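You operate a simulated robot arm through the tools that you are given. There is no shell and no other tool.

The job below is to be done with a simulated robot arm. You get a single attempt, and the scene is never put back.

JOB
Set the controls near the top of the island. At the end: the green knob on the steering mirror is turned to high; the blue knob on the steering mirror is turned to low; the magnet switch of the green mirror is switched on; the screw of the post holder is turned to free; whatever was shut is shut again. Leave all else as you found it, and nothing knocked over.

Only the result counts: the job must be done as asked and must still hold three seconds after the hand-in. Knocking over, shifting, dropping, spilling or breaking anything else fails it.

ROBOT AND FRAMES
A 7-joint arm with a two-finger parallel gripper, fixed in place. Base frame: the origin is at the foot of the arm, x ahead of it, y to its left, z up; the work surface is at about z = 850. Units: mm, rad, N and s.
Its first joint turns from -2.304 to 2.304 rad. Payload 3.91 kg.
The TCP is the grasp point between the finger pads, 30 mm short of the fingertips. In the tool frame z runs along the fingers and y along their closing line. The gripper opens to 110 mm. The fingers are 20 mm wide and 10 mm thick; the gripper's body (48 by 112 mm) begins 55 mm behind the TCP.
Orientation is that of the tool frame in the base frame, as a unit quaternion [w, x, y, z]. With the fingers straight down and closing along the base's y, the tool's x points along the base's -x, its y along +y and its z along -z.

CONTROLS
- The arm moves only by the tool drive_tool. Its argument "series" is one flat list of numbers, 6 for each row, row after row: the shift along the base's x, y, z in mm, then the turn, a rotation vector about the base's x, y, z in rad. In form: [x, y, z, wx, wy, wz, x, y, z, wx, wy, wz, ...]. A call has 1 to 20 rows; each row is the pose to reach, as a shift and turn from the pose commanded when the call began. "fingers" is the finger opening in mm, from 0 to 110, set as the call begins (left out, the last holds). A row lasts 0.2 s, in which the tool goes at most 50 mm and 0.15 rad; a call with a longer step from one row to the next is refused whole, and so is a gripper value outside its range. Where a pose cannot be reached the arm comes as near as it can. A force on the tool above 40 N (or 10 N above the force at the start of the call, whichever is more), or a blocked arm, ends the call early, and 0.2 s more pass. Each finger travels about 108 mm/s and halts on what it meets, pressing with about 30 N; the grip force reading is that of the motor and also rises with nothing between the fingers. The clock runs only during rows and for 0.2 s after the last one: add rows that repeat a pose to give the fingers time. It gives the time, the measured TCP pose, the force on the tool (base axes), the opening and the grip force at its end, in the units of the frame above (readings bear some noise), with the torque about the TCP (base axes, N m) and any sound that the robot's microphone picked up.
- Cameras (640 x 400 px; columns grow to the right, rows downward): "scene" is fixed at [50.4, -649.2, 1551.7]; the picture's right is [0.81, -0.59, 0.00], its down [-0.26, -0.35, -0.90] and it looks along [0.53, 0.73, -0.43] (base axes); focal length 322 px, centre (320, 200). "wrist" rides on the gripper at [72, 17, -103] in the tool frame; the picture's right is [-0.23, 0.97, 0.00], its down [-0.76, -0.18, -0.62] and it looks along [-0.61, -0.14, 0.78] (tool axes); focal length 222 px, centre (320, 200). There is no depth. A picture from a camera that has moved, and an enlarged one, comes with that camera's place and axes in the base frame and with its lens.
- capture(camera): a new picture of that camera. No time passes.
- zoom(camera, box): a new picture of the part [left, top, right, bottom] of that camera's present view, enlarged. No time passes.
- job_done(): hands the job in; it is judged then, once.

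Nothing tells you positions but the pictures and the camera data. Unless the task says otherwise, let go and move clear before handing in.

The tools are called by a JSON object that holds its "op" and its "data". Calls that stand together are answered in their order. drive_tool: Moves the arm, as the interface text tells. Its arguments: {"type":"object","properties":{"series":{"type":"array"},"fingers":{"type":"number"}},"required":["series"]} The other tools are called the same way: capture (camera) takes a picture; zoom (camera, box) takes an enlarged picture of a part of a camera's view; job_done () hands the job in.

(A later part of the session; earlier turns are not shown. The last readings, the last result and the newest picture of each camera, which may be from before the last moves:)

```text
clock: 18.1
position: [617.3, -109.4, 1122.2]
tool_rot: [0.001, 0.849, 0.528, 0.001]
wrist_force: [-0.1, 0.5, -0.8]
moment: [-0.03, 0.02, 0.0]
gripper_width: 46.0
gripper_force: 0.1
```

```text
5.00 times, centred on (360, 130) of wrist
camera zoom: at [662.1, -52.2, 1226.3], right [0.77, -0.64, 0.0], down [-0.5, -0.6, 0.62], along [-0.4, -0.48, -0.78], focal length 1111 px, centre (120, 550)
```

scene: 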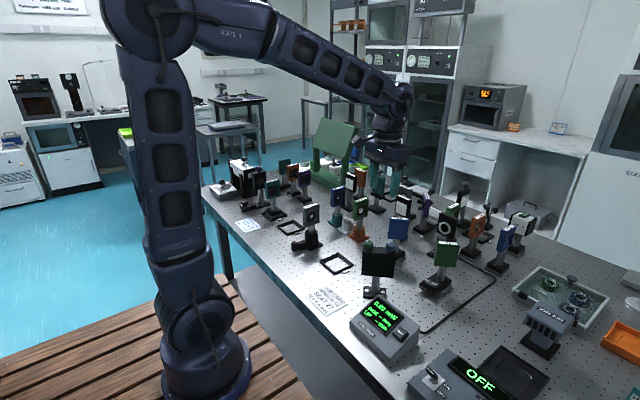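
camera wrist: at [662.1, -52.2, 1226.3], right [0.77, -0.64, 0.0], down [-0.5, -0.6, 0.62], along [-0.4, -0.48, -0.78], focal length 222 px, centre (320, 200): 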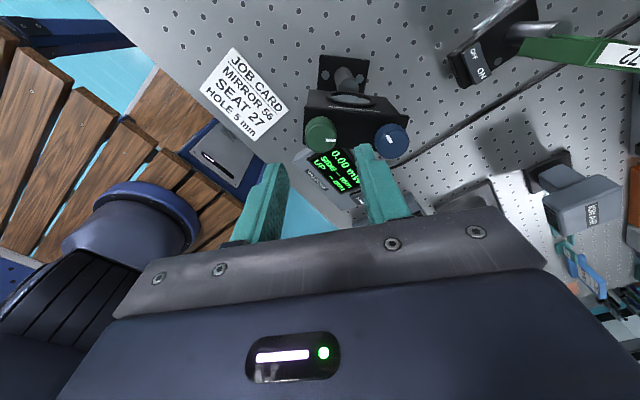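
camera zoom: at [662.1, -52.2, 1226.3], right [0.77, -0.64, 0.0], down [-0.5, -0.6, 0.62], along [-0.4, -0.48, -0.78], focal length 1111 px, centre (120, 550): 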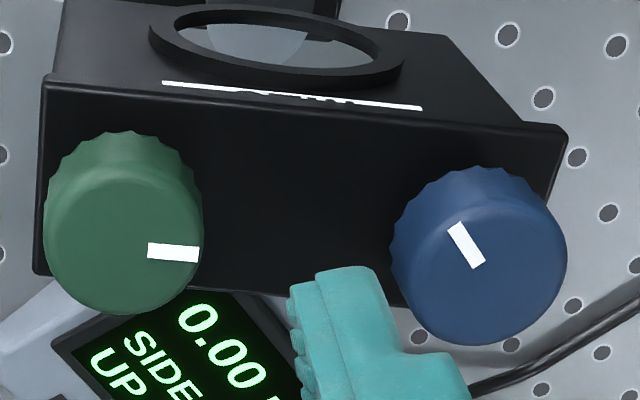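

Blue knob centre ≈ (657.5,-152.3). Moving over it (same orientation, opening 46) and descending partway to check.

{"op": "drive_tool", "data": {"series": [20, -21, 0, 0, 0, 0, 41, -43, 0, 0, 0, 0, 41, -43, -20, 0, 0, 0, 41, -43, -25, 0, 0, 0, 41, -43, -25, 0, 0, 0], "fingers": 48}}

{"op": "zoom", "data": {"camera": "wrist", "box": [240, 90, 400, 210]}}

{"op": "zoom", "data": {"camera": "scene", "box": [336, 200, 416, 270]}}

```text
clock: 19.3
position: [655.4, -152.6, 1098.3]
tool_rot: [0.0, 0.85, 0.527, 0.0]
wrist_force: [0.5, 0.5, -0.7]
moment: [0.01, 0.03, 0.02]
gripper_width: 48.1
gripper_force: 0.0
```

```text
3.33 times, centred on (320, 150) of wrist
camera zoom: at [701.8, -95.2, 1201.8], right [0.77, -0.64, 0.0], down [-0.5, -0.6, 0.62], along [-0.4, -0.48, -0.78], focal length 740 px, centre (320, 367)
```

zoom: 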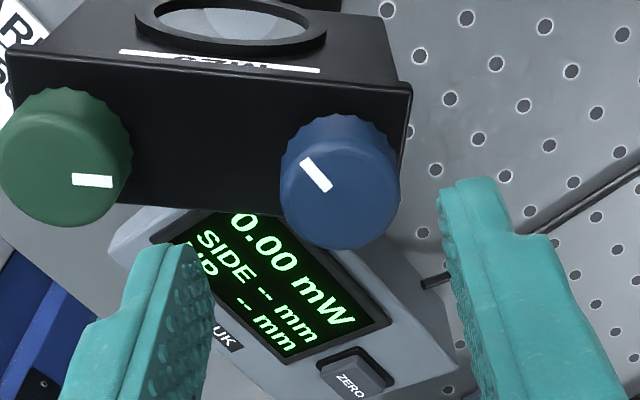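

```text
5.71 times, centred on (376, 235) of scene
camera zoom: at [50.4, -649.2, 1551.7], right [0.81, -0.59, 0.0], down [-0.26, -0.35, -0.9], along [0.53, 0.73, -0.43], focal length 1840 px, centre (0, 0)
```

zoom: 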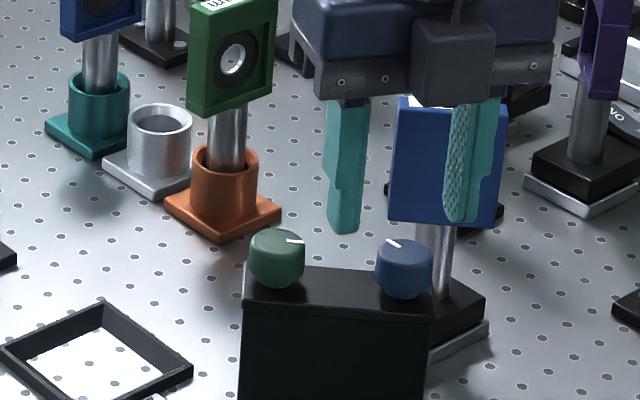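

The blue knob is about 4 mm farther along the closing direction; I'll correct by (+3,-2.5) and descend around it.

{"op": "drive_tool", "data": {"series": [3, -2.5, -5, 0, 0, 0, 3, -2.5, -15, 0, 0, 0, 3, -2.5, -25, 0, 0, 0, 3, -2.5, -35, 0, 0, 0, 3, -2.5, -35, 0, 0, 0]}}

{"op": "zoom", "data": {"camera": "wrist", "box": [240, 90, 400, 210]}}

{"op": "zoom", "data": {"camera": "scene", "box": [336, 200, 416, 270]}}

```text
clock: 20.5
position: [659.8, -155.2, 1061.9]
tool_rot: [0.001, 0.85, 0.527, 0.001]
wrist_force: [-0.1, 0.9, -0.5]
moment: [0.02, 0.02, 0.04]
gripper_width: 48.0
gripper_force: 0.0
```

```text
3.33 times, centred on (320, 150) of wrist
camera zoom: at [705.6, -98.1, 1166.3], right [0.77, -0.64, 0.0], down [-0.5, -0.6, 0.62], along [-0.4, -0.48, -0.78], focal length 740 px, centre (320, 367)
```

zoom: 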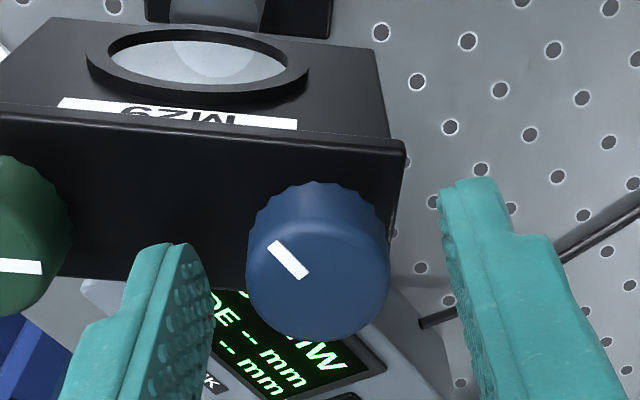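

```text
5.71 times, centred on (376, 235) of scene
camera zoom: at [50.4, -649.2, 1551.7], right [0.81, -0.59, 0.0], down [-0.26, -0.35, -0.9], along [0.53, 0.73, -0.43], focal length 1840 px, centre (0, 0)
```

zoom: 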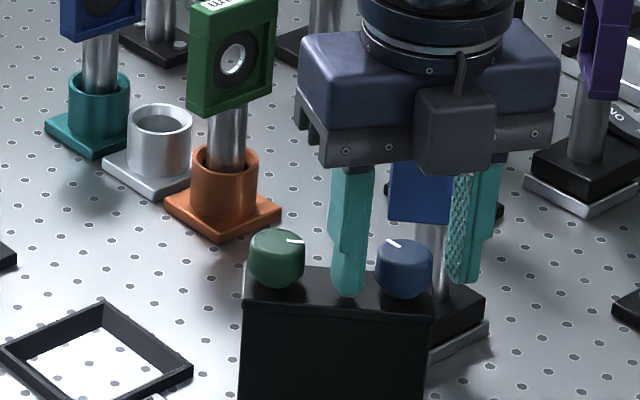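

Well centred now. Closing on the blue knob.

{"op": "drive_tool", "data": {"series": [0, 0, 0, 0, 0, 0, 0, 0, 0, 0, 0, 0, 0, 0, 0, 0, 0, 0], "fingers": 15}}

```text
clock: 21.3
position: [660.5, -155.5, 1062.1]
tool_rot: [-0.001, 0.85, 0.527, 0.001]
wrist_force: [-0.4, 1.4, -1.5]
moment: [0.21, 0.38, 0.02]
gripper_width: 26.6
gripper_force: 45.2
```

Centred with almost no side load. Turning counter-clockwise.

{"op": "drive_tool", "data": {"series": [0, 0, 0, 0, 0, 0.1, 0, 0, 0, 0, 0, 0.2, 0, 0, 0, 0, 0, 0.3, 0, 0, 0, 0, 0, 0.4, 0, 0, 0, 0, 0, 0.5, 0, 0, 0, 0, 0, 0.6, 0, 0, 0, 0, 0, 0.7, 0, 0, 0, 0, 0, 0.8, 0, 0, 0, 0, 0, 0.8]}}

{"op": "zoom", "data": {"camera": "wrist", "box": [280, 130, 360, 210]}}

```text
clock: 23.3
position: [660.8, -154.9, 1063.1]
tool_rot: [0.0, 0.576, 0.817, 0.001]
wrist_force: [-2.3, 3.6, -1.6]
moment: [-0.09, 0.5, -0.01]
gripper_width: 26.5
gripper_force: 45.2
```

```text
5.00 times, centred on (320, 170) of wrist
camera zoom: at [651.0, -81.7, 1166.3], right [0.99, 0.11, 0.0], down [0.09, -0.78, 0.62], along [0.07, -0.62, -0.78], focal length 1111 px, centre (320, 350)
```

zoom: 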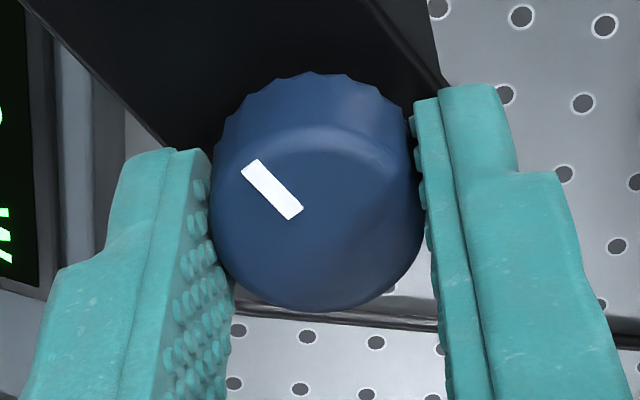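

Following well (0.8 rad). Continuing counter-clockwise.

{"op": "drive_tool", "data": {"series": [0, 0, 0, 0, 0, 0.1, 0, 0, 0, 0, 0, 0.2, 0, 0, 0, 0, 0, 0.3, 0, 0, 0, 0, 0, 0.4, 0, 0, 0, 0, 0, 0.5, 0, 0, 0, 0, 0, 0.6, 0, 0, 0, 0, 0, 0.7, 0, 0, 0, 0, 0, 0.8, 0, 0, 0, 0, 0, 0.9, 0, 0, 0, 0, 0, 1.0, 0, 0, 0, 0, 0, 1.1, 0, 0, 0, 0, 0, 1.1]}}

{"op": "zoom", "data": {"camera": "wrist", "box": [280, 130, 360, 210]}}

```text
clock: 25.9
position: [661.4, -155.4, 1061.3]
tool_rot: [0.0, 0.065, 0.998, 0.0]
wrist_force: [21.1, 16.1, -5.6]
moment: [0.08, -0.21, -0.03]
gripper_width: 26.3
gripper_force: 44.7
```

```text
5.00 times, centred on (320, 170) of wrist
camera zoom: at [590.5, -128.5, 1166.3], right [0.35, 0.94, 0.0], down [0.73, -0.28, 0.62], along [0.58, -0.22, -0.78], focal length 1111 px, centre (320, 350)
```

zoom: 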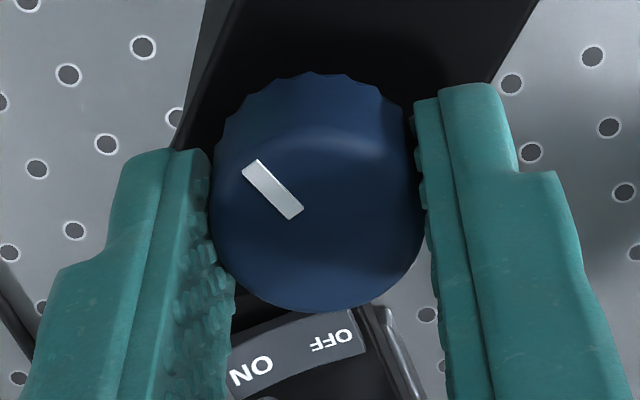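

1.9 rad turned, still following. Continue with slight recentring until the stop.

{"op": "drive_tool", "data": {"series": [0.6, 0.4, 0, 0, 0, 0.08, 0.6, 0.4, 0, 0, 0, 0.16, 0.6, 0.4, 0, 0, 0, 0.24, 0.6, 0.4, 0, 0, 0, 0.32, 0.6, 0.4, 0, 0, 0, 0.4, 0.6, 0.4, 0, 0, 0, 0.48, 0.6, 0.4, 0, 0, 0, 0.56, 0.6, 0.4, 0, 0, 0, 0.56]}}

{"op": "zoom", "data": {"camera": "wrist", "box": [280, 130, 360, 210]}}

```text
clock: 27.7
position: [660.4, -154.7, 1062.5]
tool_rot: [-0.001, -0.214, 0.977, 0.0]
wrist_force: [6.4, 23.8, 6.5]
moment: [0.05, 0.12, -0.33]
gripper_width: 27.0
gripper_force: 45.2
```

```text
5.00 times, centred on (320, 170) of wrist
camera zoom: at [586.1, -169.3, 1166.4], right [-0.2, 0.98, 0.0], down [0.77, 0.16, 0.62], along [0.61, 0.12, -0.78], focal length 1111 px, centre (320, 350)
```

zoom: 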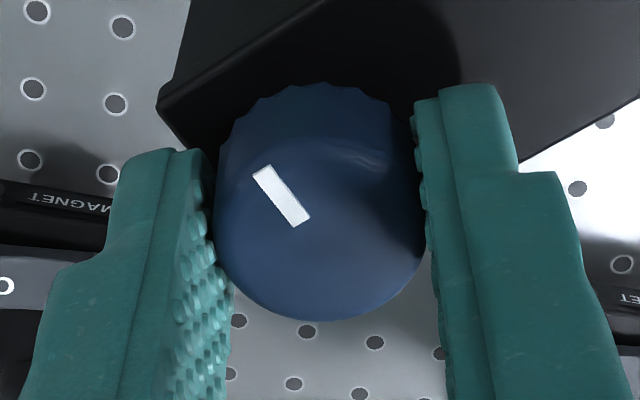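

Torque of -0.33 N·m and a slight slip: blue is at its counter-clockwise stop (low). Releasing and lifting.

{"op": "drive_tool", "data": {"series": [0, 0, 0, 0, 0, 0, 0, 0, 0, 0, 0, 0, 0, 0, 0, 0, 0, 0], "fingers": 46}}

{"op": "drive_tool", "data": {"series": [0, 0, 15, 0, 0, 0, 0, 0, 40, 0, 0, 0, 0, 0, 80, 0, 0, 0, 0, 0, 120, 0, 0, 0, 0, 0, 140, 0, 0, -0.14, 0, 0, 140, 0, 0, -0.28, 0, 0, 140, 0, 0, -0.43, 0, 0, 140, 0, 0, -0.43]}}

{"op": "capture", "data": {"camera": "wrist"}}

{"op": "zoom", "data": {"camera": "scene", "box": [356, 232, 404, 262]}}

{"op": "zoom", "data": {"camera": "wrist", "box": [240, 40, 400, 180]}}

```text
clock: 28.5
position: [660.6, -154.5, 1062.0]
tool_rot: [-0.001, -0.213, 0.977, -0.001]
wrist_force: [-0.3, 0.5, 0.1]
moment: [0.01, -0.02, -0.01]
gripper_width: 46.0
gripper_force: 0.2
```

```text
clock: 30.3
position: [660.6, -154.9, 1202.7]
tool_rot: [-0.001, 0.0, 1.0, 0.001]
wrist_force: [0.4, 0.5, -0.5]
moment: [0.01, 0.05, 0.01]
gripper_width: 45.9
gripper_force: 0.1
```

```text
taken
camera wrist: at [586.9, -137.8, 1306.5], right [0.23, 0.97, 0.0], down [0.76, -0.18, 0.62], along [0.61, -0.14, -0.78], focal length 222 px, centre (320, 200)
```

wrist: 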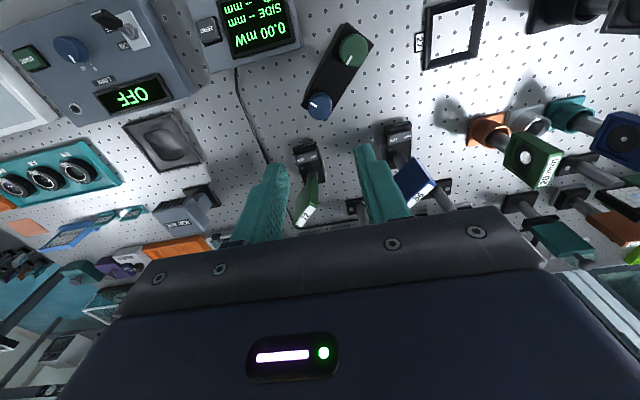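

```text
13.33 times, centred on (380, 247) of scene
camera zoom: at [50.4, -649.2, 1551.7], right [0.81, -0.59, 0.0], down [-0.26, -0.35, -0.9], along [0.53, 0.73, -0.43], focal length 4293 px, centre (-480, -427)
```

zoom: 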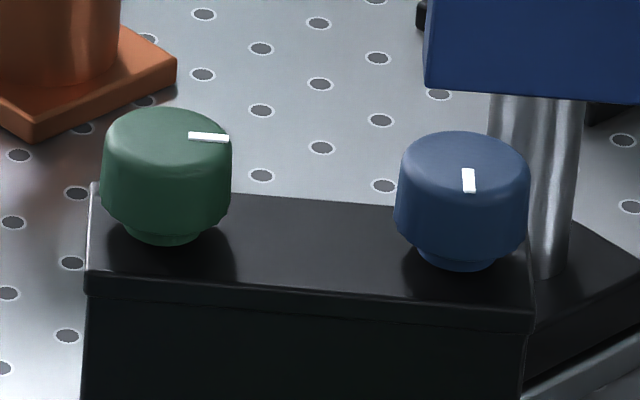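

```text
2.86 times, centred on (320, 110) of wrist
camera zoom: at [586.9, -137.8, 1306.5], right [0.23, 0.97, 0.0], down [0.76, -0.18, 0.62], along [0.61, -0.14, -0.78], focal length 635 px, centre (320, 457)
```

zoom: 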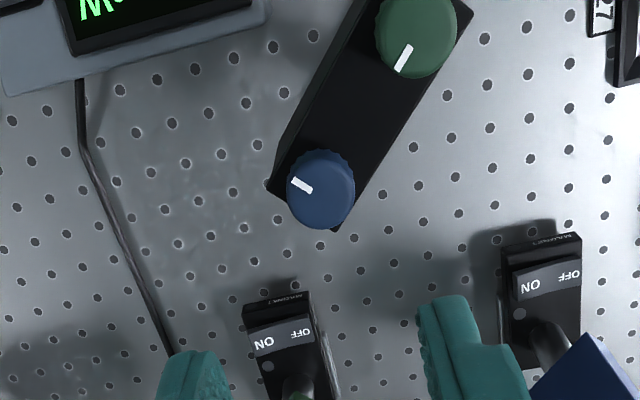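

Blue points at its counter-clockwise stop, green at its clockwise stop, symmetric about the start. Next is the magnet rocker on green mirror 72: ON end at about (795,-232,893). I need the green plate's geometry to plan clearance.

{"op": "zoom", "data": {"camera": "wrist", "box": [270, 130, 350, 240]}}

{"op": "zoom", "data": {"camera": "scene", "box": [405, 230, 485, 305]}}

{"op": "zoom", "data": {"camera": "scene", "box": [375, 210, 425, 265]}}

```text
3.64 times, centred on (310, 185) of wrist
camera zoom: at [586.9, -137.8, 1306.5], right [0.23, 0.97, 0.0], down [0.76, -0.18, 0.62], along [0.61, -0.14, -0.78], focal length 808 px, centre (356, 254)
```

zoom: 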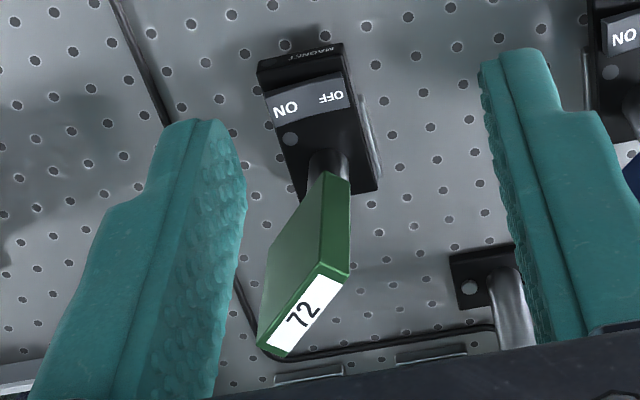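

```text
5.33 times, centred on (445, 268) of scene
camera zoom: at [50.4, -649.2, 1551.7], right [0.81, -0.59, 0.0], down [-0.26, -0.35, -0.9], along [0.53, 0.73, -0.43], focal length 1717 px, centre (-347, -160)
```

zoom: 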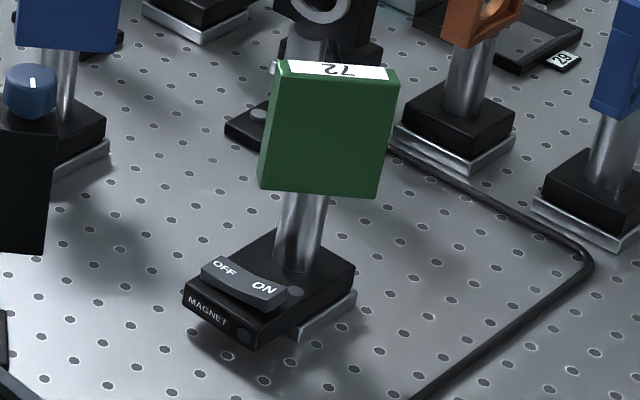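

```text
7.27 times, centred on (400, 238) of scene
camera zoom: at [50.4, -649.2, 1551.7], right [0.81, -0.59, 0.0], down [-0.26, -0.35, -0.9], along [0.53, 0.73, -0.43], focal length 2342 px, centre (-262, -73)
```

zoom: 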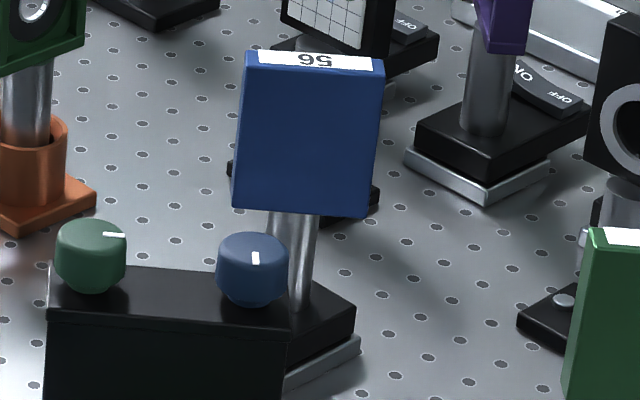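

The OFF end of 72's rocker sits lower (z≈886) than the ON end (z≈893), so it's off now. The green plate (top z≈1020) lies 32 mm from the ON end, so I'll yaw 0.75 rad and lean slightly away, with fingers closed, then press ON from above.

{"op": "drive_tool", "data": {"series": [21, -13, -10, 0, 0, 0.125, 42, -27, -20, 0, 0, 0.25, 64, -40, -40, 0, 0, 0.375, 85, -53, -60, 0, 0, 0.5, 106, -67, -80, 0, 0, 0.625, 127, -80, -100, 0, 0, 0.75, 127, -80, -100, 0, 0, 0.75], "fingers": 0}}

{"op": "drive_tool", "data": {"series": [0, 0, 0, 0.068, -0.073, 0, 0, 0, 0, 0.136, -0.146, 0, 0, 0, 0, 0.136, -0.146, 0]}}

{"op": "capture", "data": {"camera": "wrist"}}

{"op": "zoom", "data": {"camera": "scene", "box": [395, 190, 495, 305]}}

```text
clock: 31.9
position: [786.6, -237.1, 1100.7]
tool_rot: [-0.001, -0.367, 0.93, 0.001]
wrist_force: [0.1, -0.2, 1.1]
moment: [0.0, -0.02, -0.01]
gripper_width: 0.0
gripper_force: 30.4
```

```text
clock: 32.7
position: [787.2, -234.4, 1102.6]
tool_rot: [0.092, -0.364, 0.926, 0.036]
wrist_force: [-0.4, 0.0, 0.0]
moment: [-0.03, 0.02, -0.01]
gripper_width: 0.2
gripper_force: 30.2
```

```text
taken
camera wrist: at [707.9, -286.0, 1189.9], right [-0.5, 0.86, 0.05], down [0.58, 0.29, 0.76], along [0.64, 0.41, -0.65], focal length 222 px, centre (320, 200)
```

wrist: 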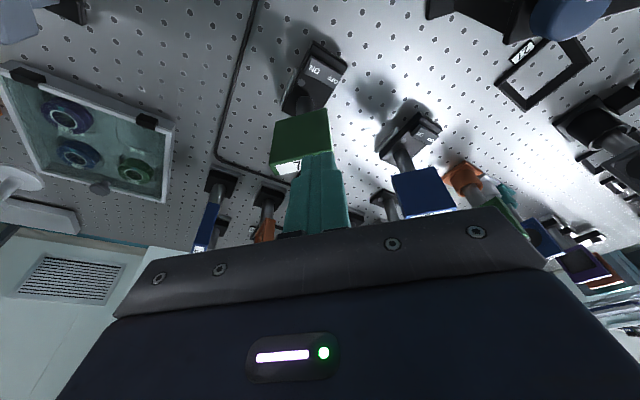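

```text
3.48 times, centred on (445, 248) of scene
camera zoom: at [50.4, -649.2, 1551.7], right [0.81, -0.59, 0.0], down [-0.26, -0.35, -0.9], along [0.53, 0.73, -0.43], focal length 1120 px, centre (-115, 35)
```

zoom: 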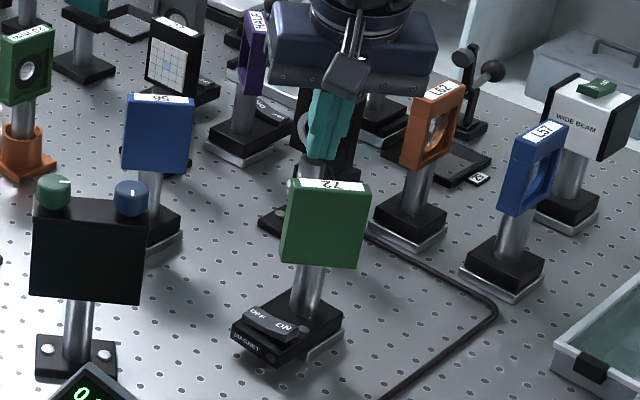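

Geometry checks out: the tip will come down on the ON label. Descending to about 8 mm above the rocker.

{"op": "drive_tool", "data": {"series": [0, 0, -35, 0, 0, 0, 0, 0, -70, 0, 0, 0, 0, 0, -105, 0, 0, 0, 0, 0, -140, 0, 0, 0, 0, 0, -160, 0, 0, 0, 0, 0, -168, 0, 0, 0, 0, 0, -168, 0, 0, 0]}}

{"op": "capture", "data": {"camera": "wrist"}}

{"op": "zoom", "data": {"camera": "scene", "box": [405, 240, 475, 300]}}

{"op": "zoom", "data": {"camera": "wrist", "box": [260, 100, 380, 200]}}

```text
clock: 34.3
position: [787.3, -234.2, 934.3]
tool_rot: [0.092, -0.364, 0.926, 0.037]
wrist_force: [1.0, 0.0, -1.4]
moment: [-0.03, -0.01, -0.01]
gripper_width: 0.0
gripper_force: 30.1
```

```text
taken
camera wrist: at [708.5, -285.0, 1022.3], right [-0.5, 0.86, 0.05], down [0.58, 0.29, 0.76], along [0.64, 0.41, -0.65], focal length 222 px, centre (320, 200)
```

wrist: 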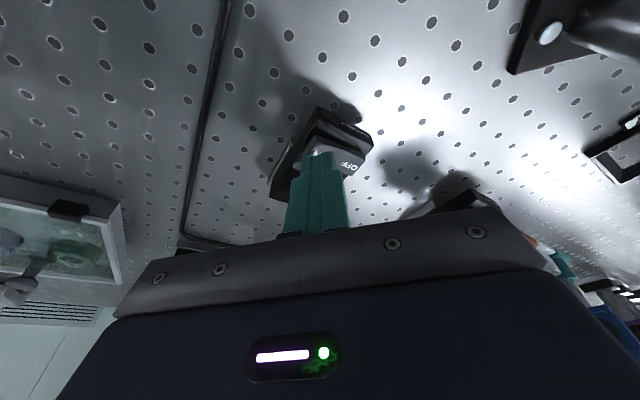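

```text
6.67 times, centred on (440, 270) of scene
camera zoom: at [50.4, -649.2, 1551.7], right [0.81, -0.59, 0.0], down [-0.26, -0.35, -0.9], along [0.53, 0.73, -0.43], focal length 2146 px, centre (-480, -267)
```

zoom: 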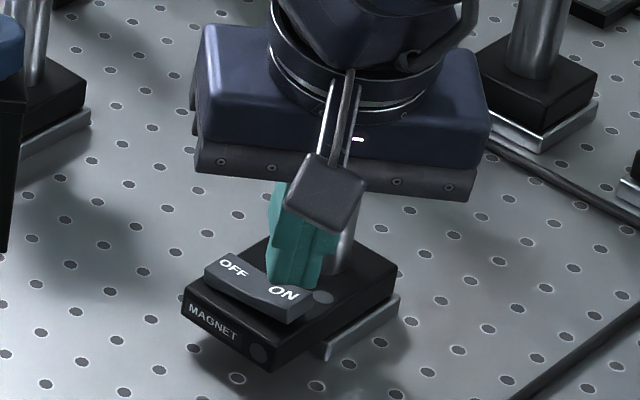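

```text
4.00 times, centred on (320, 150) of wrist
camera zoom: at [708.5, -285.0, 1022.3], right [-0.5, 0.86, 0.05], down [0.58, 0.29, 0.76], along [0.64, 0.41, -0.65], focal length 888 px, centre (320, 400)
```

zoom: 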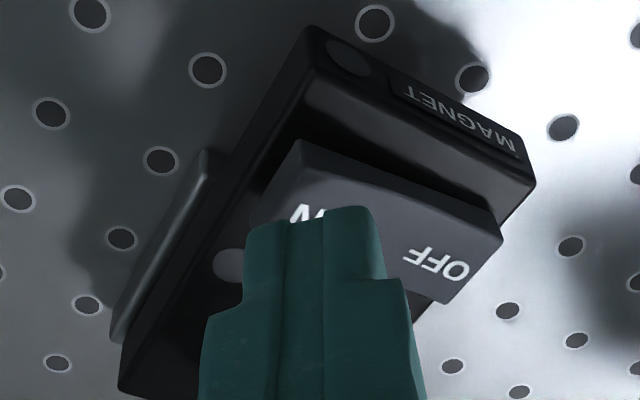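

The tips hover right over ON. Now pressing down in small steps while watching force and sound.

{"op": "drive_tool", "data": {"series": [0, 0, -3, 0, 0, 0, 0, 0, -6, 0, 0, 0, 0, 0, -6, 0, 0, 0]}}

{"op": "zoom", "data": {"camera": "scene", "box": [415, 260, 463, 300]}}

```text
clock: 35.1
position: [786.3, -233.7, 928.3]
tool_rot: [0.093, -0.364, 0.926, 0.037]
wrist_force: [0.0, -0.1, 0.3]
moment: [0.0, -0.05, -0.01]
gripper_width: 0.1
gripper_force: 29.6
```

```text
10.00 times, centred on (439, 280) of scene
camera zoom: at [50.4, -649.2, 1551.7], right [0.81, -0.59, 0.0], down [-0.26, -0.35, -0.9], along [0.53, 0.73, -0.43], focal length 3220 px, centre (-870, -600)
```

zoom: 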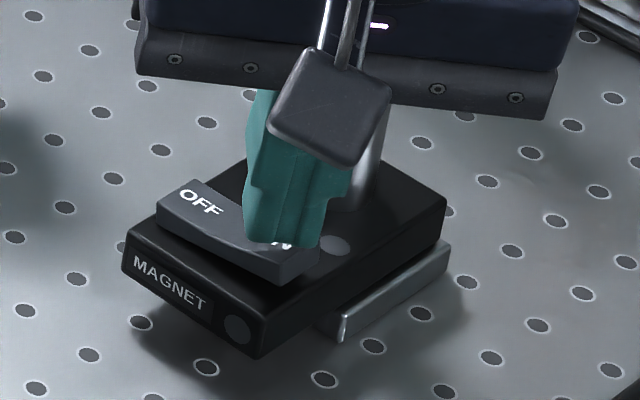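

{"op": "drive_tool", "data": {"series": [0, 0, -2, 0, 0, 0, 0, 0, -2, 0, 0, 0]}}

{"op": "drive_tool", "data": {"series": [0, 0, -1.5, 0, 0, 0, 0, 0, -1.5, 0, 0, 0]}}

{"op": "zoom", "data": {"camera": "scene", "box": [415, 260, 463, 300]}}

```text
clock: 35.7
position: [786.8, -235.0, 926.0]
tool_rot: [0.092, -0.364, 0.926, 0.037]
wrist_force: [-0.9, -0.2, 0.3]
moment: [0.01, 0.0, 0.03]
gripper_width: 0.1
gripper_force: 29.6
```

```text
clock: 36.3
position: [787.2, -234.6, 923.1]
tool_rot: [0.092, -0.364, 0.926, 0.037]
wrist_force: [-0.4, -0.5, 1.9]
moment: [-0.01, 0.02, 0.04]
gripper_width: 0.4
gripper_force: 30.1
```

```text
10.00 times, centred on (439, 280) of scene
camera zoom: at [50.4, -649.2, 1551.7], right [0.81, -0.59, 0.0], down [-0.26, -0.35, -0.9], along [0.53, 0.73, -0.43], focal length 3220 px, centre (-870, -600)
```

zoom: 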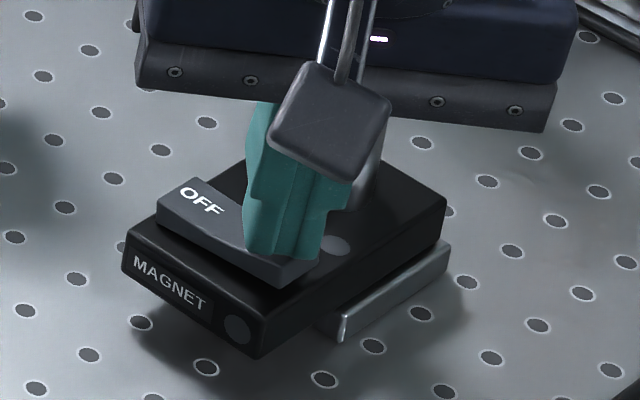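

Contact begins (1.9 N) and the rocker seems to be moving. Pressing further in 1.5 mm steps.

{"op": "drive_tool", "data": {"series": [0, 0, -1.5, 0, 0, 0, 0, 0, -1.5, 0, 0, 0]}}

{"op": "drive_tool", "data": {"series": [0, 0, -1.5, 0, 0, 0, 0, 0, -1.5, 0, 0, 0]}}

{"op": "zoom", "data": {"camera": "scene", "box": [415, 260, 463, 300]}}

```text
clock: 36.9
position: [788.2, -234.8, 923.4]
tool_rot: [0.092, -0.363, 0.926, 0.037]
wrist_force: [0.3, 0.0, 0.9]
moment: [-0.01, 0.03, 0.0]
gripper_width: 0.0
gripper_force: 30.8
```

```text
clock: 37.5
position: [787.7, -233.3, 922.1]
tool_rot: [0.092, -0.364, 0.926, 0.037]
wrist_force: [0.6, -0.4, -0.6]
moment: [0.02, 0.0, 0.0]
gripper_width: 0.2
gripper_force: 29.8
```

```text
10.00 times, centred on (439, 280) of scene
camera zoom: at [50.4, -649.2, 1551.7], right [0.81, -0.59, 0.0], down [-0.26, -0.35, -0.9], along [0.53, 0.73, -0.43], focal length 3220 px, centre (-870, -600)
```

zoom: 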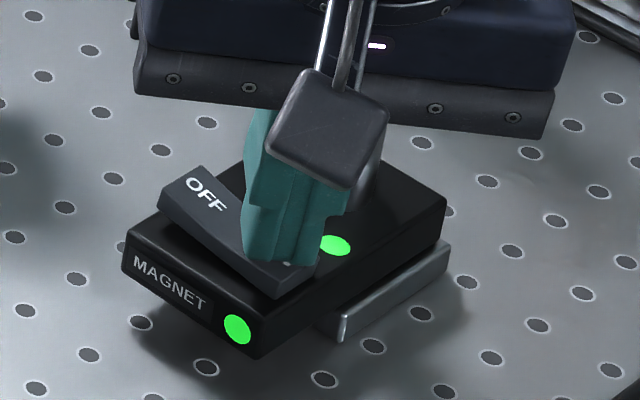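

The indicator lamps turned green: the magnet is on and the base hasn't moved. Lifting straight up, then levelling the tool.

{"op": "drive_tool", "data": {"series": [0, 0, 20, 0, 0, 0, 0, 0, 55, 0, 0, 0, 0, 0, 95, 0, 0, 0, 0, 0, 140, 0, 0, 0, 0, 0, 185, 0, 0, 0, 0, 0, 230, 0, 0, 0, 0, 0, 270, 0, 0, 0]}}

{"op": "drive_tool", "data": {"series": [0, 0, 0, -0.068, 0.073, 0, 0, 0, 0, -0.136, 0.146, 0, 0, 0, 0, -0.136, 0.146, 0], "fingers": 50}}

{"op": "capture", "data": {"camera": "wrist"}}

{"op": "capture", "data": {"camera": "scene"}}

{"op": "zoom", "data": {"camera": "scene", "box": [405, 230, 485, 305]}}

```text
clock: 39.1
position: [787.4, -233.1, 1193.2]
tool_rot: [0.092, -0.364, 0.926, 0.037]
wrist_force: [-1.8, -0.2, 0.0]
moment: [0.03, 0.02, -0.01]
gripper_width: 0.0
gripper_force: 29.8
```

```text
clock: 39.9
position: [787.2, -234.4, 1192.7]
tool_rot: [0.0, -0.365, 0.931, 0.0]
wrist_force: [-0.1, 0.0, 0.4]
moment: [-0.02, 0.02, -0.05]
gripper_width: 50.3
gripper_force: 0.0
```

```text
taken
camera wrist: at [722.4, -271.0, 1296.7], right [-0.5, 0.87, 0.0], down [0.68, 0.39, 0.62], along [0.54, 0.31, -0.78], focal length 222 px, centre (320, 200)
```

wrist: 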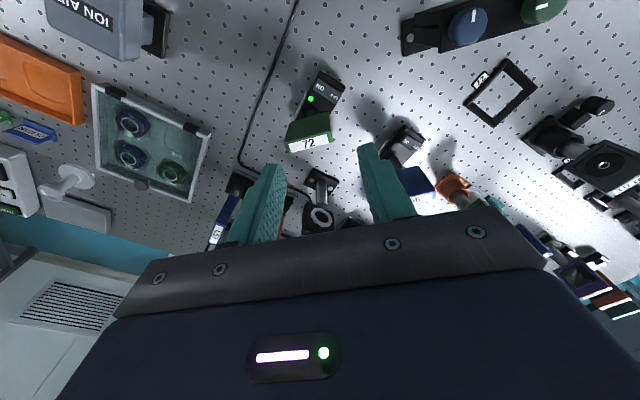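

```text
taken
```

scene: 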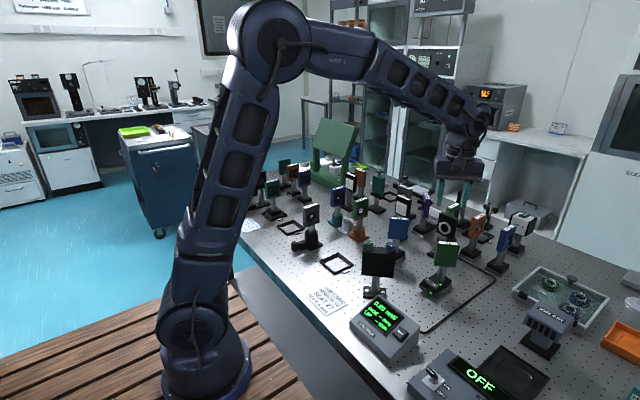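

```text
5.33 times, centred on (445, 268) of scene
camera zoom: at [50.4, -649.2, 1551.7], right [0.81, -0.59, 0.0], down [-0.26, -0.35, -0.9], along [0.53, 0.73, -0.43], focal length 1717 px, centre (-347, -160)
```

zoom: 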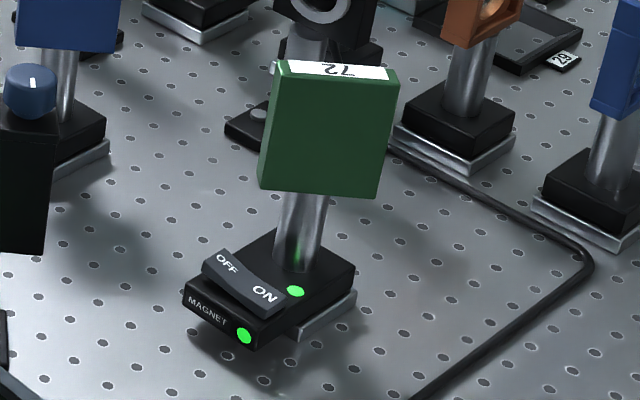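

Magnet is on, plate unmoved. Now the post holder: I want to rule out other items with screws, then localise the black holder's screw knob.

{"op": "zoom", "data": {"camera": "scene", "box": [225, 170, 285, 215]}}

{"op": "zoom", "data": {"camera": "scene", "box": [390, 165, 490, 245]}}

{"op": "zoom", "data": {"camera": "wrist", "box": [510, 80, 640, 200]}}

{"op": "zoom", "data": {"camera": "scene", "box": [280, 195, 344, 255]}}

```text
8.89 times, centred on (255, 192) of scene
camera zoom: at [50.4, -649.2, 1551.7], right [0.81, -0.59, 0.0], down [-0.26, -0.35, -0.9], along [0.53, 0.73, -0.43], focal length 2862 px, centre (898, 267)
```

zoom: 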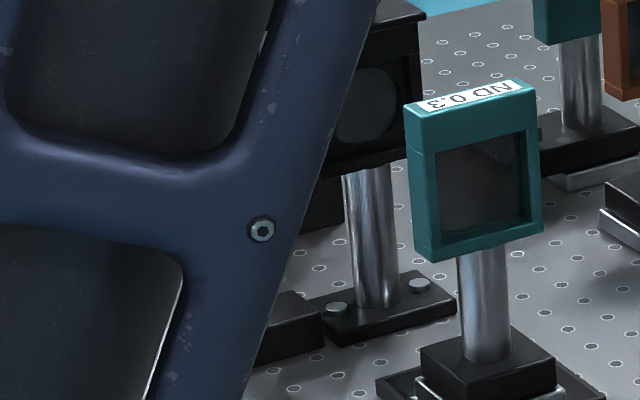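

```text
5.00 times, centred on (440, 205) of scene
camera zoom: at [50.4, -649.2, 1551.7], right [0.81, -0.59, 0.0], down [-0.26, -0.35, -0.9], along [0.53, 0.73, -0.43], focal length 1610 px, centre (-280, 175)
```

zoom: 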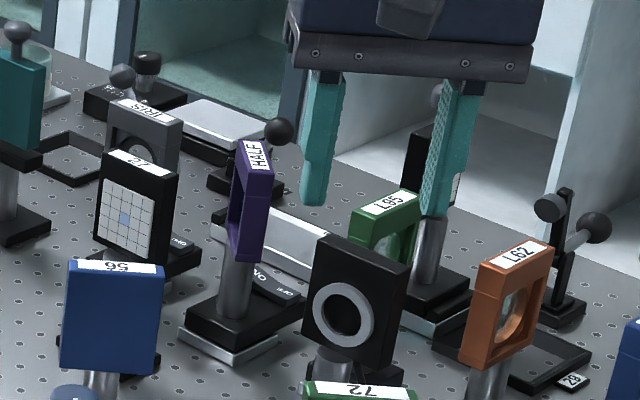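

```text
3.33 times, centred on (575, 140) of wrist
camera zoom: at [722.4, -271.0, 1296.7], right [-0.5, 0.87, 0.0], down [0.68, 0.39, 0.62], along [0.54, 0.31, -0.78], focal length 740 px, centre (-530, 400)
```

zoom: 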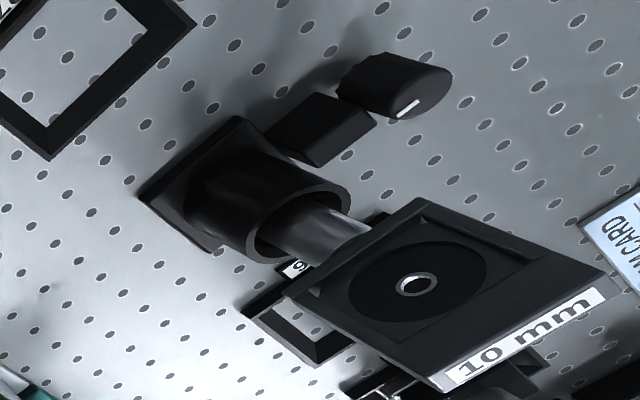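

```text
6.67 times, centred on (312, 225) of scene
camera zoom: at [50.4, -649.2, 1551.7], right [0.81, -0.59, 0.0], down [-0.26, -0.35, -0.9], along [0.53, 0.73, -0.43], focal length 2146 px, centre (373, 33)
```

zoom: 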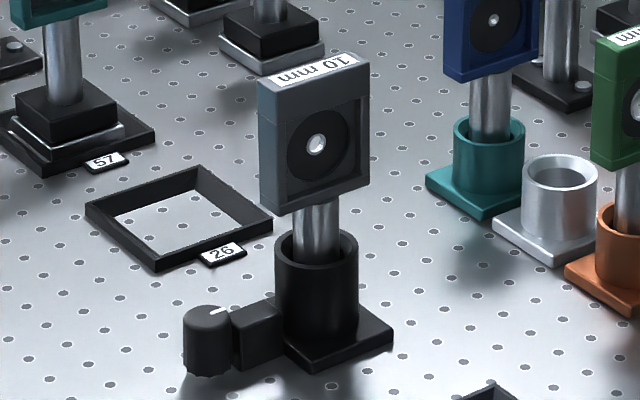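

The screw belongs to the black post holder (10 mm pinhole): knob at about (577,222), top z≈889, with the holder tube at about (640,208). I'll fly there high and take a close look before planning around the plate.

{"op": "drive_tool", "data": {"series": [-16, 37, 0, 0, 0, -0.06, -32, 75, 0, 0, 0, -0.12, -49, 112, 0, 0, 0, -0.19, -66, 150, 0, 0, 0, -0.25, -82, 187, 0, 0, 0, -0.31, -98, 225, 0, 0, 0, -0.37, -115, 262, 0, 0, 0, -0.44, -131, 299, 0, 0, 0, -0.5, -148, 337, 0, 0, 0, -0.56, -164, 374, 0, 0, 0, -0.62, -181, 411, 0, 0, 0, -0.69, -197, 449, 0, 0, 0, -0.75, -197, 449, 0, 0, 0, -0.75]}}

{"op": "capture", "data": {"camera": "wrist"}}

{"op": "zoom", "data": {"camera": "wrist", "box": [240, 40, 440, 200]}}

{"op": "capture", "data": {"camera": "scene"}}

```text
clock: 42.7
position: [591.5, 215.3, 1191.2]
tool_rot: [-0.001, 0.002, 1.0, 0.0]
wrist_force: [0.8, 0.3, -0.3]
moment: [0.0, 0.03, 0.0]
gripper_width: 50.1
gripper_force: 0.1
```

```text
taken
camera wrist: at [516.8, 231.6, 1294.7], right [0.23, 0.97, 0.0], down [0.76, -0.18, 0.62], along [0.61, -0.14, -0.78], focal length 222 px, centre (320, 200)
```

wrist: 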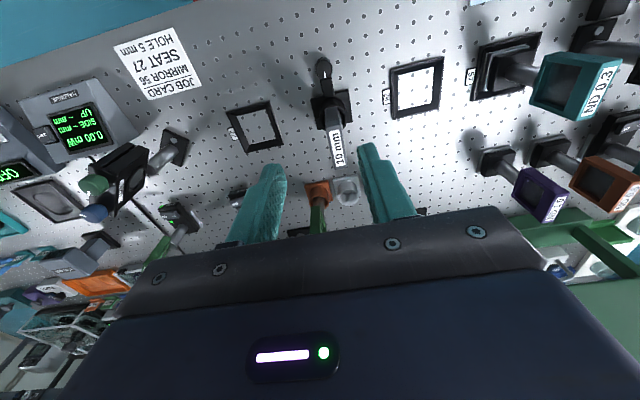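

```text
2.50 times, centred on (340, 120) of wrist
camera zoom: at [516.8, 231.6, 1294.7], right [0.23, 0.97, 0.0], down [0.76, -0.18, 0.62], along [0.61, -0.14, -0.78], focal length 555 px, centre (270, 400)
```

zoom: 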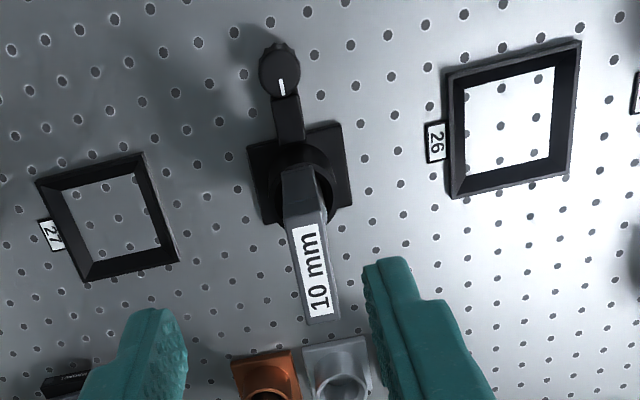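

```text
taken
```

scene: 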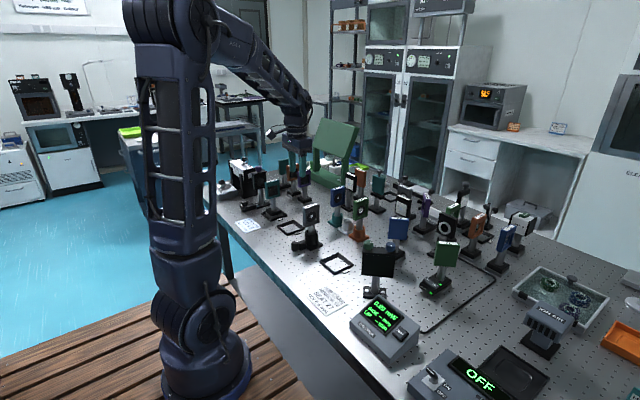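

The plate runs along x (x≈620–677, y≈224), with the screw knob at (577,224) on the -x side, knob top z≈890, clamp block top z≈878. I can only yaw ±0.6 rad there before the gripper body nears the plate, so I'll turn the screw in several strokes; first, hover above it with yaw -0.6.

{"op": "drive_tool", "data": {"series": [-7, 4, -40, 0, 0, -0.12, -13.5, 9, -80, 0, 0, -0.24, -13.5, 9, -120, 0, 0, -0.36, -13.5, 9, -160, 0, 0, -0.48, -13.5, 9, -195, 0, 0, -0.6, -13.5, 9, -195, 0, 0, -0.6], "fingers": 48}}

{"op": "capture", "data": {"camera": "wrist"}}

{"op": "zoom", "data": {"camera": "wrist", "box": [240, 60, 400, 200]}}

{"op": "zoom", "data": {"camera": "scene", "box": [270, 180, 350, 260]}}

```text
clock: 44.1
position: [575.5, 224.1, 995.4]
tool_rot: [0.0, 0.297, 0.955, 0.001]
wrist_force: [-0.6, 0.7, 0.0]
moment: [0.02, 0.01, 0.0]
gripper_width: 48.0
gripper_force: 0.1
```

```text
taken
camera wrist: at [525.0, 278.1, 1100.0], right [0.74, 0.67, 0.0], down [0.53, -0.58, 0.62], along [0.42, -0.46, -0.78], focal length 222 px, centre (320, 200)
```

wrist: 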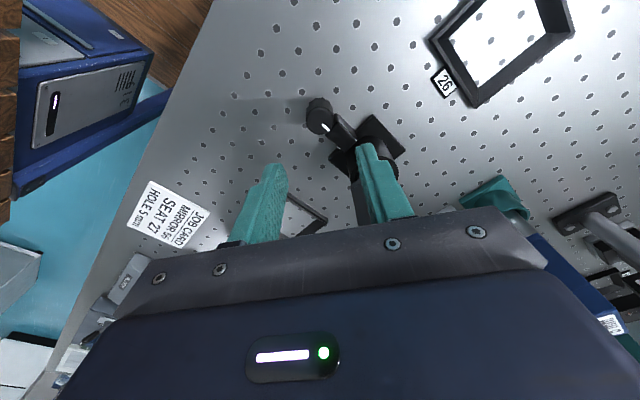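

```text
2.86 times, centred on (320, 130) of wrist
camera zoom: at [525.0, 278.1, 1100.0], right [0.74, 0.67, 0.0], down [0.53, -0.58, 0.62], along [0.42, -0.46, -0.78], focal length 635 px, centre (320, 400)
```

zoom: 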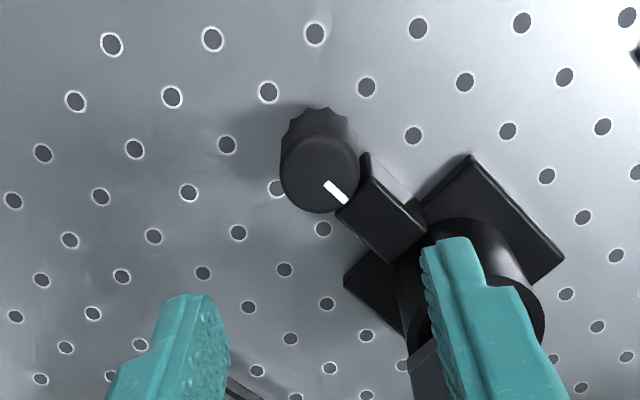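

```text
5.00 times, centred on (310, 220) of scene
camera zoom: at [50.4, -649.2, 1551.7], right [0.81, -0.59, 0.0], down [-0.26, -0.35, -0.9], along [0.53, 0.73, -0.43], focal length 1610 px, centre (370, 100)
```

zoom: 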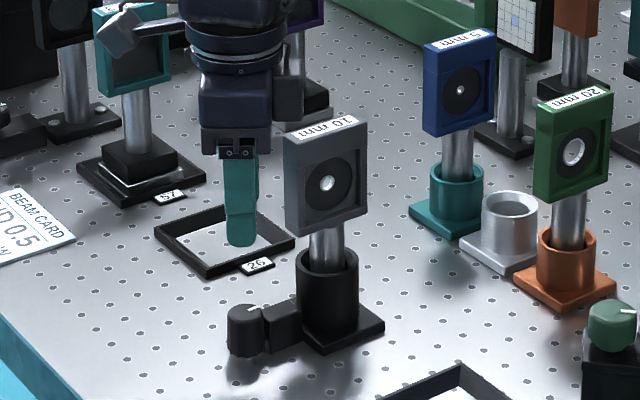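

Knob is centred between the fingers; about 1.5 mm off along the finger width, which I'll trim. Descending to grip just the top ~10 mm of the knob, above the clamp block.

{"op": "drive_tool", "data": {"series": [-1, 1, -30, 0, 0, 0, -1, 1, -55, 0, 0, 0, -1, 1, -75, 0, 0, 0, -1, 1, -84, 0, 0, 0, -1, 1, -84, 0, 0, 0]}}

{"op": "zoom", "data": {"camera": "wrist", "box": [240, 90, 400, 210]}}

{"op": "zoom", "data": {"camera": "scene", "box": [280, 200, 344, 260]}}

```text
clock: 45.3
position: [576.7, 225.4, 911.1]
tool_rot: [0.0, 0.296, 0.955, -0.001]
wrist_force: [0.2, 0.3, 1.4]
moment: [0.0, -0.01, -0.02]
gripper_width: 48.2
gripper_force: 0.0
```

```text
3.33 times, centred on (320, 150) of wrist
camera zoom: at [524.0, 278.9, 1015.7], right [0.74, 0.67, 0.0], down [0.53, -0.58, 0.62], along [0.42, -0.46, -0.78], focal length 740 px, centre (320, 367)
```

zoom: 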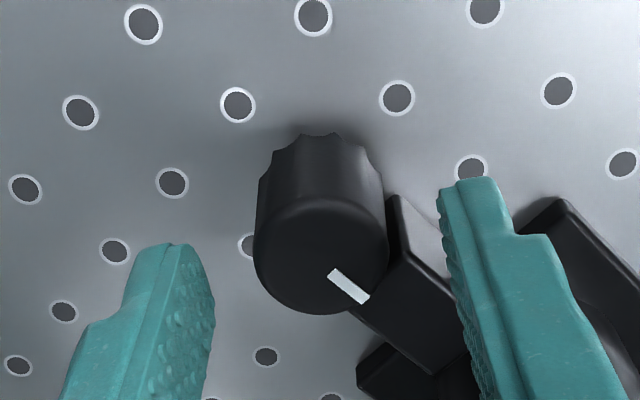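

```text
6.67 times, centred on (312, 230) of scene
camera zoom: at [50.4, -649.2, 1551.7], right [0.81, -0.59, 0.0], down [-0.26, -0.35, -0.9], along [0.53, 0.73, -0.43], focal length 2146 px, centre (373, 0)
```

zoom: 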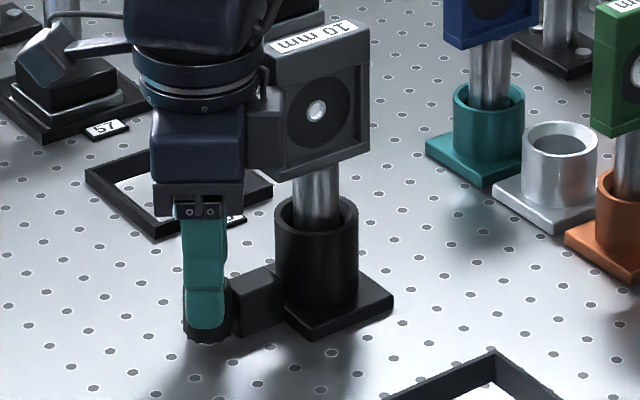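

I notice a box protruding from the gripper's front side that would sweep into the 10 mm plate while turning. I'll lift back up, lean the tool 0.3 rad away from the plate (about the closing axis, so pads still meet the knob squarely), and re-approach.

{"op": "drive_tool", "data": {"series": [0, 0, 25, 0, 0, 0, 0, 0, 60, 0, 0, 0, 0, 0, 90, 0, 0, 0, -2, 1.5, 90, -0.0565, -0.0825, 0, -4, 3, 90, -0.113, -0.165, 0, -6.6, 4.7, 90, -0.1695, -0.2475, 0, -6.6, 4.7, 90, -0.1695, -0.2475, 0]}}

{"op": "capture", "data": {"camera": "wrist"}}

{"op": "zoom", "data": {"camera": "scene", "box": [270, 160, 350, 260]}}

```text
clock: 46.9
position: [568.9, 229.3, 1001.8]
tool_rot: [0.143, 0.293, 0.944, -0.044]
wrist_force: [0.4, 0.5, -0.2]
moment: [-0.03, -0.01, 0.01]
gripper_width: 47.8
gripper_force: 0.2
```

```text
taken
camera wrist: at [495.1, 299.6, 1080.2], right [0.73, 0.68, 0.07], down [0.35, -0.45, 0.82], along [0.59, -0.57, -0.57], focal length 222 px, centre (320, 200)
```

wrist: 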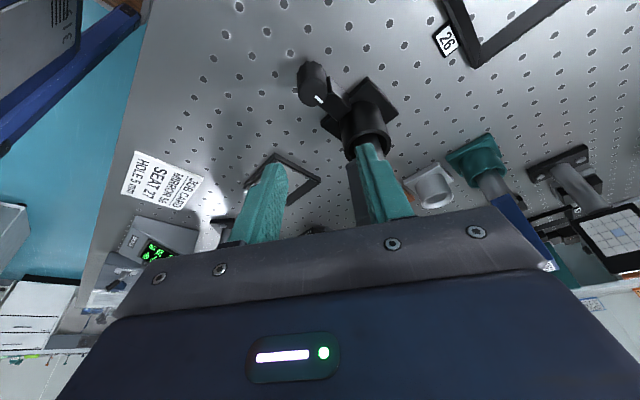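

```text
4.00 times, centred on (310, 210) of scene
camera zoom: at [50.4, -649.2, 1551.7], right [0.81, -0.59, 0.0], down [-0.26, -0.35, -0.9], along [0.53, 0.73, -0.43], focal length 1288 px, centre (360, 160)
```

zoom: 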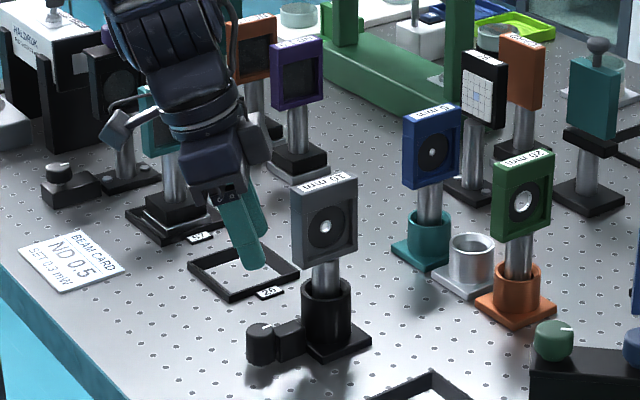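

Lean looks good with clearance to the plate. Descending to the knob.

{"op": "drive_tool", "data": {"series": [0, 0, -30, 0, 0, 0, 0, 0, -60, 0, 0, 0, 0, 0, -82, 0, 0, 0, 0, 0, -92, 0, 0, 0, 0, 0, -92, 0, 0, 0]}}

{"op": "zoom", "data": {"camera": "wrist", "box": [240, 80, 400, 200]}}

{"op": "zoom", "data": {"camera": "scene", "box": [280, 200, 344, 260]}}

```text
clock: 48.1
position: [568.2, 230.7, 911.0]
tool_rot: [0.142, 0.292, 0.945, -0.043]
wrist_force: [0.0, 0.2, 0.6]
moment: [0.03, 0.01, -0.02]
gripper_width: 48.0
gripper_force: 0.0
```

```text
3.33 times, centred on (320, 140) of wrist
camera zoom: at [494.8, 299.6, 988.3], right [0.73, 0.68, 0.07], down [0.35, -0.46, 0.82], along [0.59, -0.57, -0.57], focal length 740 px, centre (320, 400)
```

zoom: 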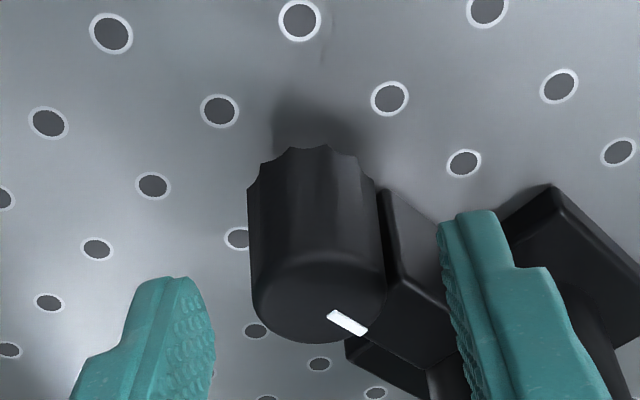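

```text
6.67 times, centred on (312, 230) of scene
camera zoom: at [50.4, -649.2, 1551.7], right [0.81, -0.59, 0.0], down [-0.26, -0.35, -0.9], along [0.53, 0.73, -0.43], focal length 2146 px, centre (373, 0)
```

zoom: 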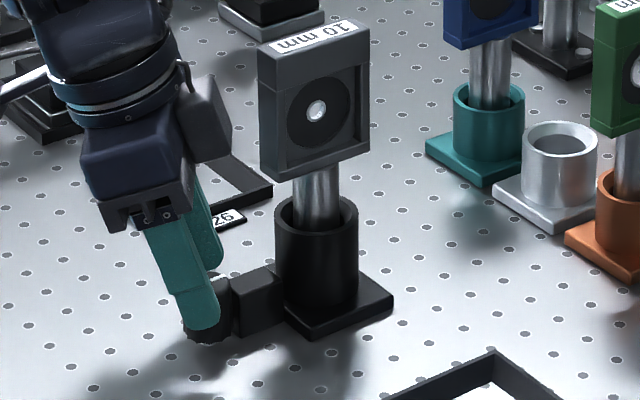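

Good clearance now. Closing on the screw knob.

{"op": "drive_tool", "data": {"series": [0, 0, 0, 0, 0, 0, 0, 0, 0, 0, 0, 0, 0, 0, 0, 0, 0, 0], "fingers": 15}}

{"op": "zoom", "data": {"camera": "wrist", "box": [240, 80, 400, 200]}}

{"op": "zoom", "data": {"camera": "scene", "box": [280, 200, 344, 260]}}

```text
clock: 48.9
position: [567.4, 228.7, 911.1]
tool_rot: [0.142, 0.293, 0.945, -0.044]
wrist_force: [-2.7, -3.6, -2.6]
moment: [-0.17, -0.04, -0.01]
gripper_width: 26.3
gripper_force: 44.8
```

```text
3.33 times, centred on (320, 140) of wrist
camera zoom: at [494.7, 299.4, 988.3], right [0.73, 0.68, 0.07], down [0.35, -0.45, 0.82], along [0.59, -0.57, -0.57], focal length 740 px, centre (320, 400)
```

zoom: 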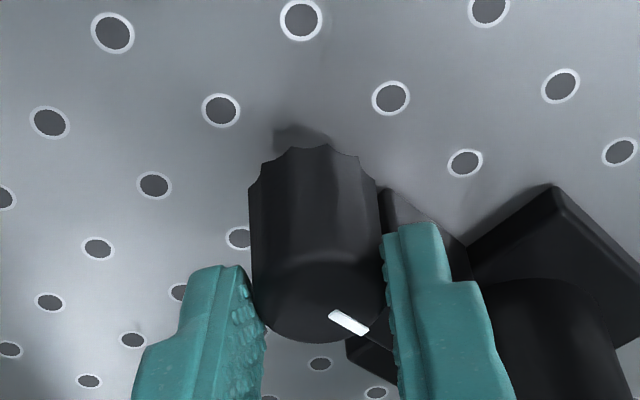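

```text
6.67 times, centred on (312, 230) of scene
camera zoom: at [50.4, -649.2, 1551.7], right [0.81, -0.59, 0.0], down [-0.26, -0.35, -0.9], along [0.53, 0.73, -0.43], focal length 2146 px, centre (373, 0)
```

zoom: 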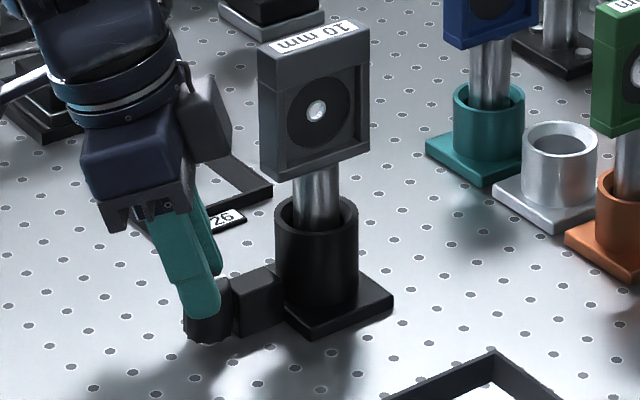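

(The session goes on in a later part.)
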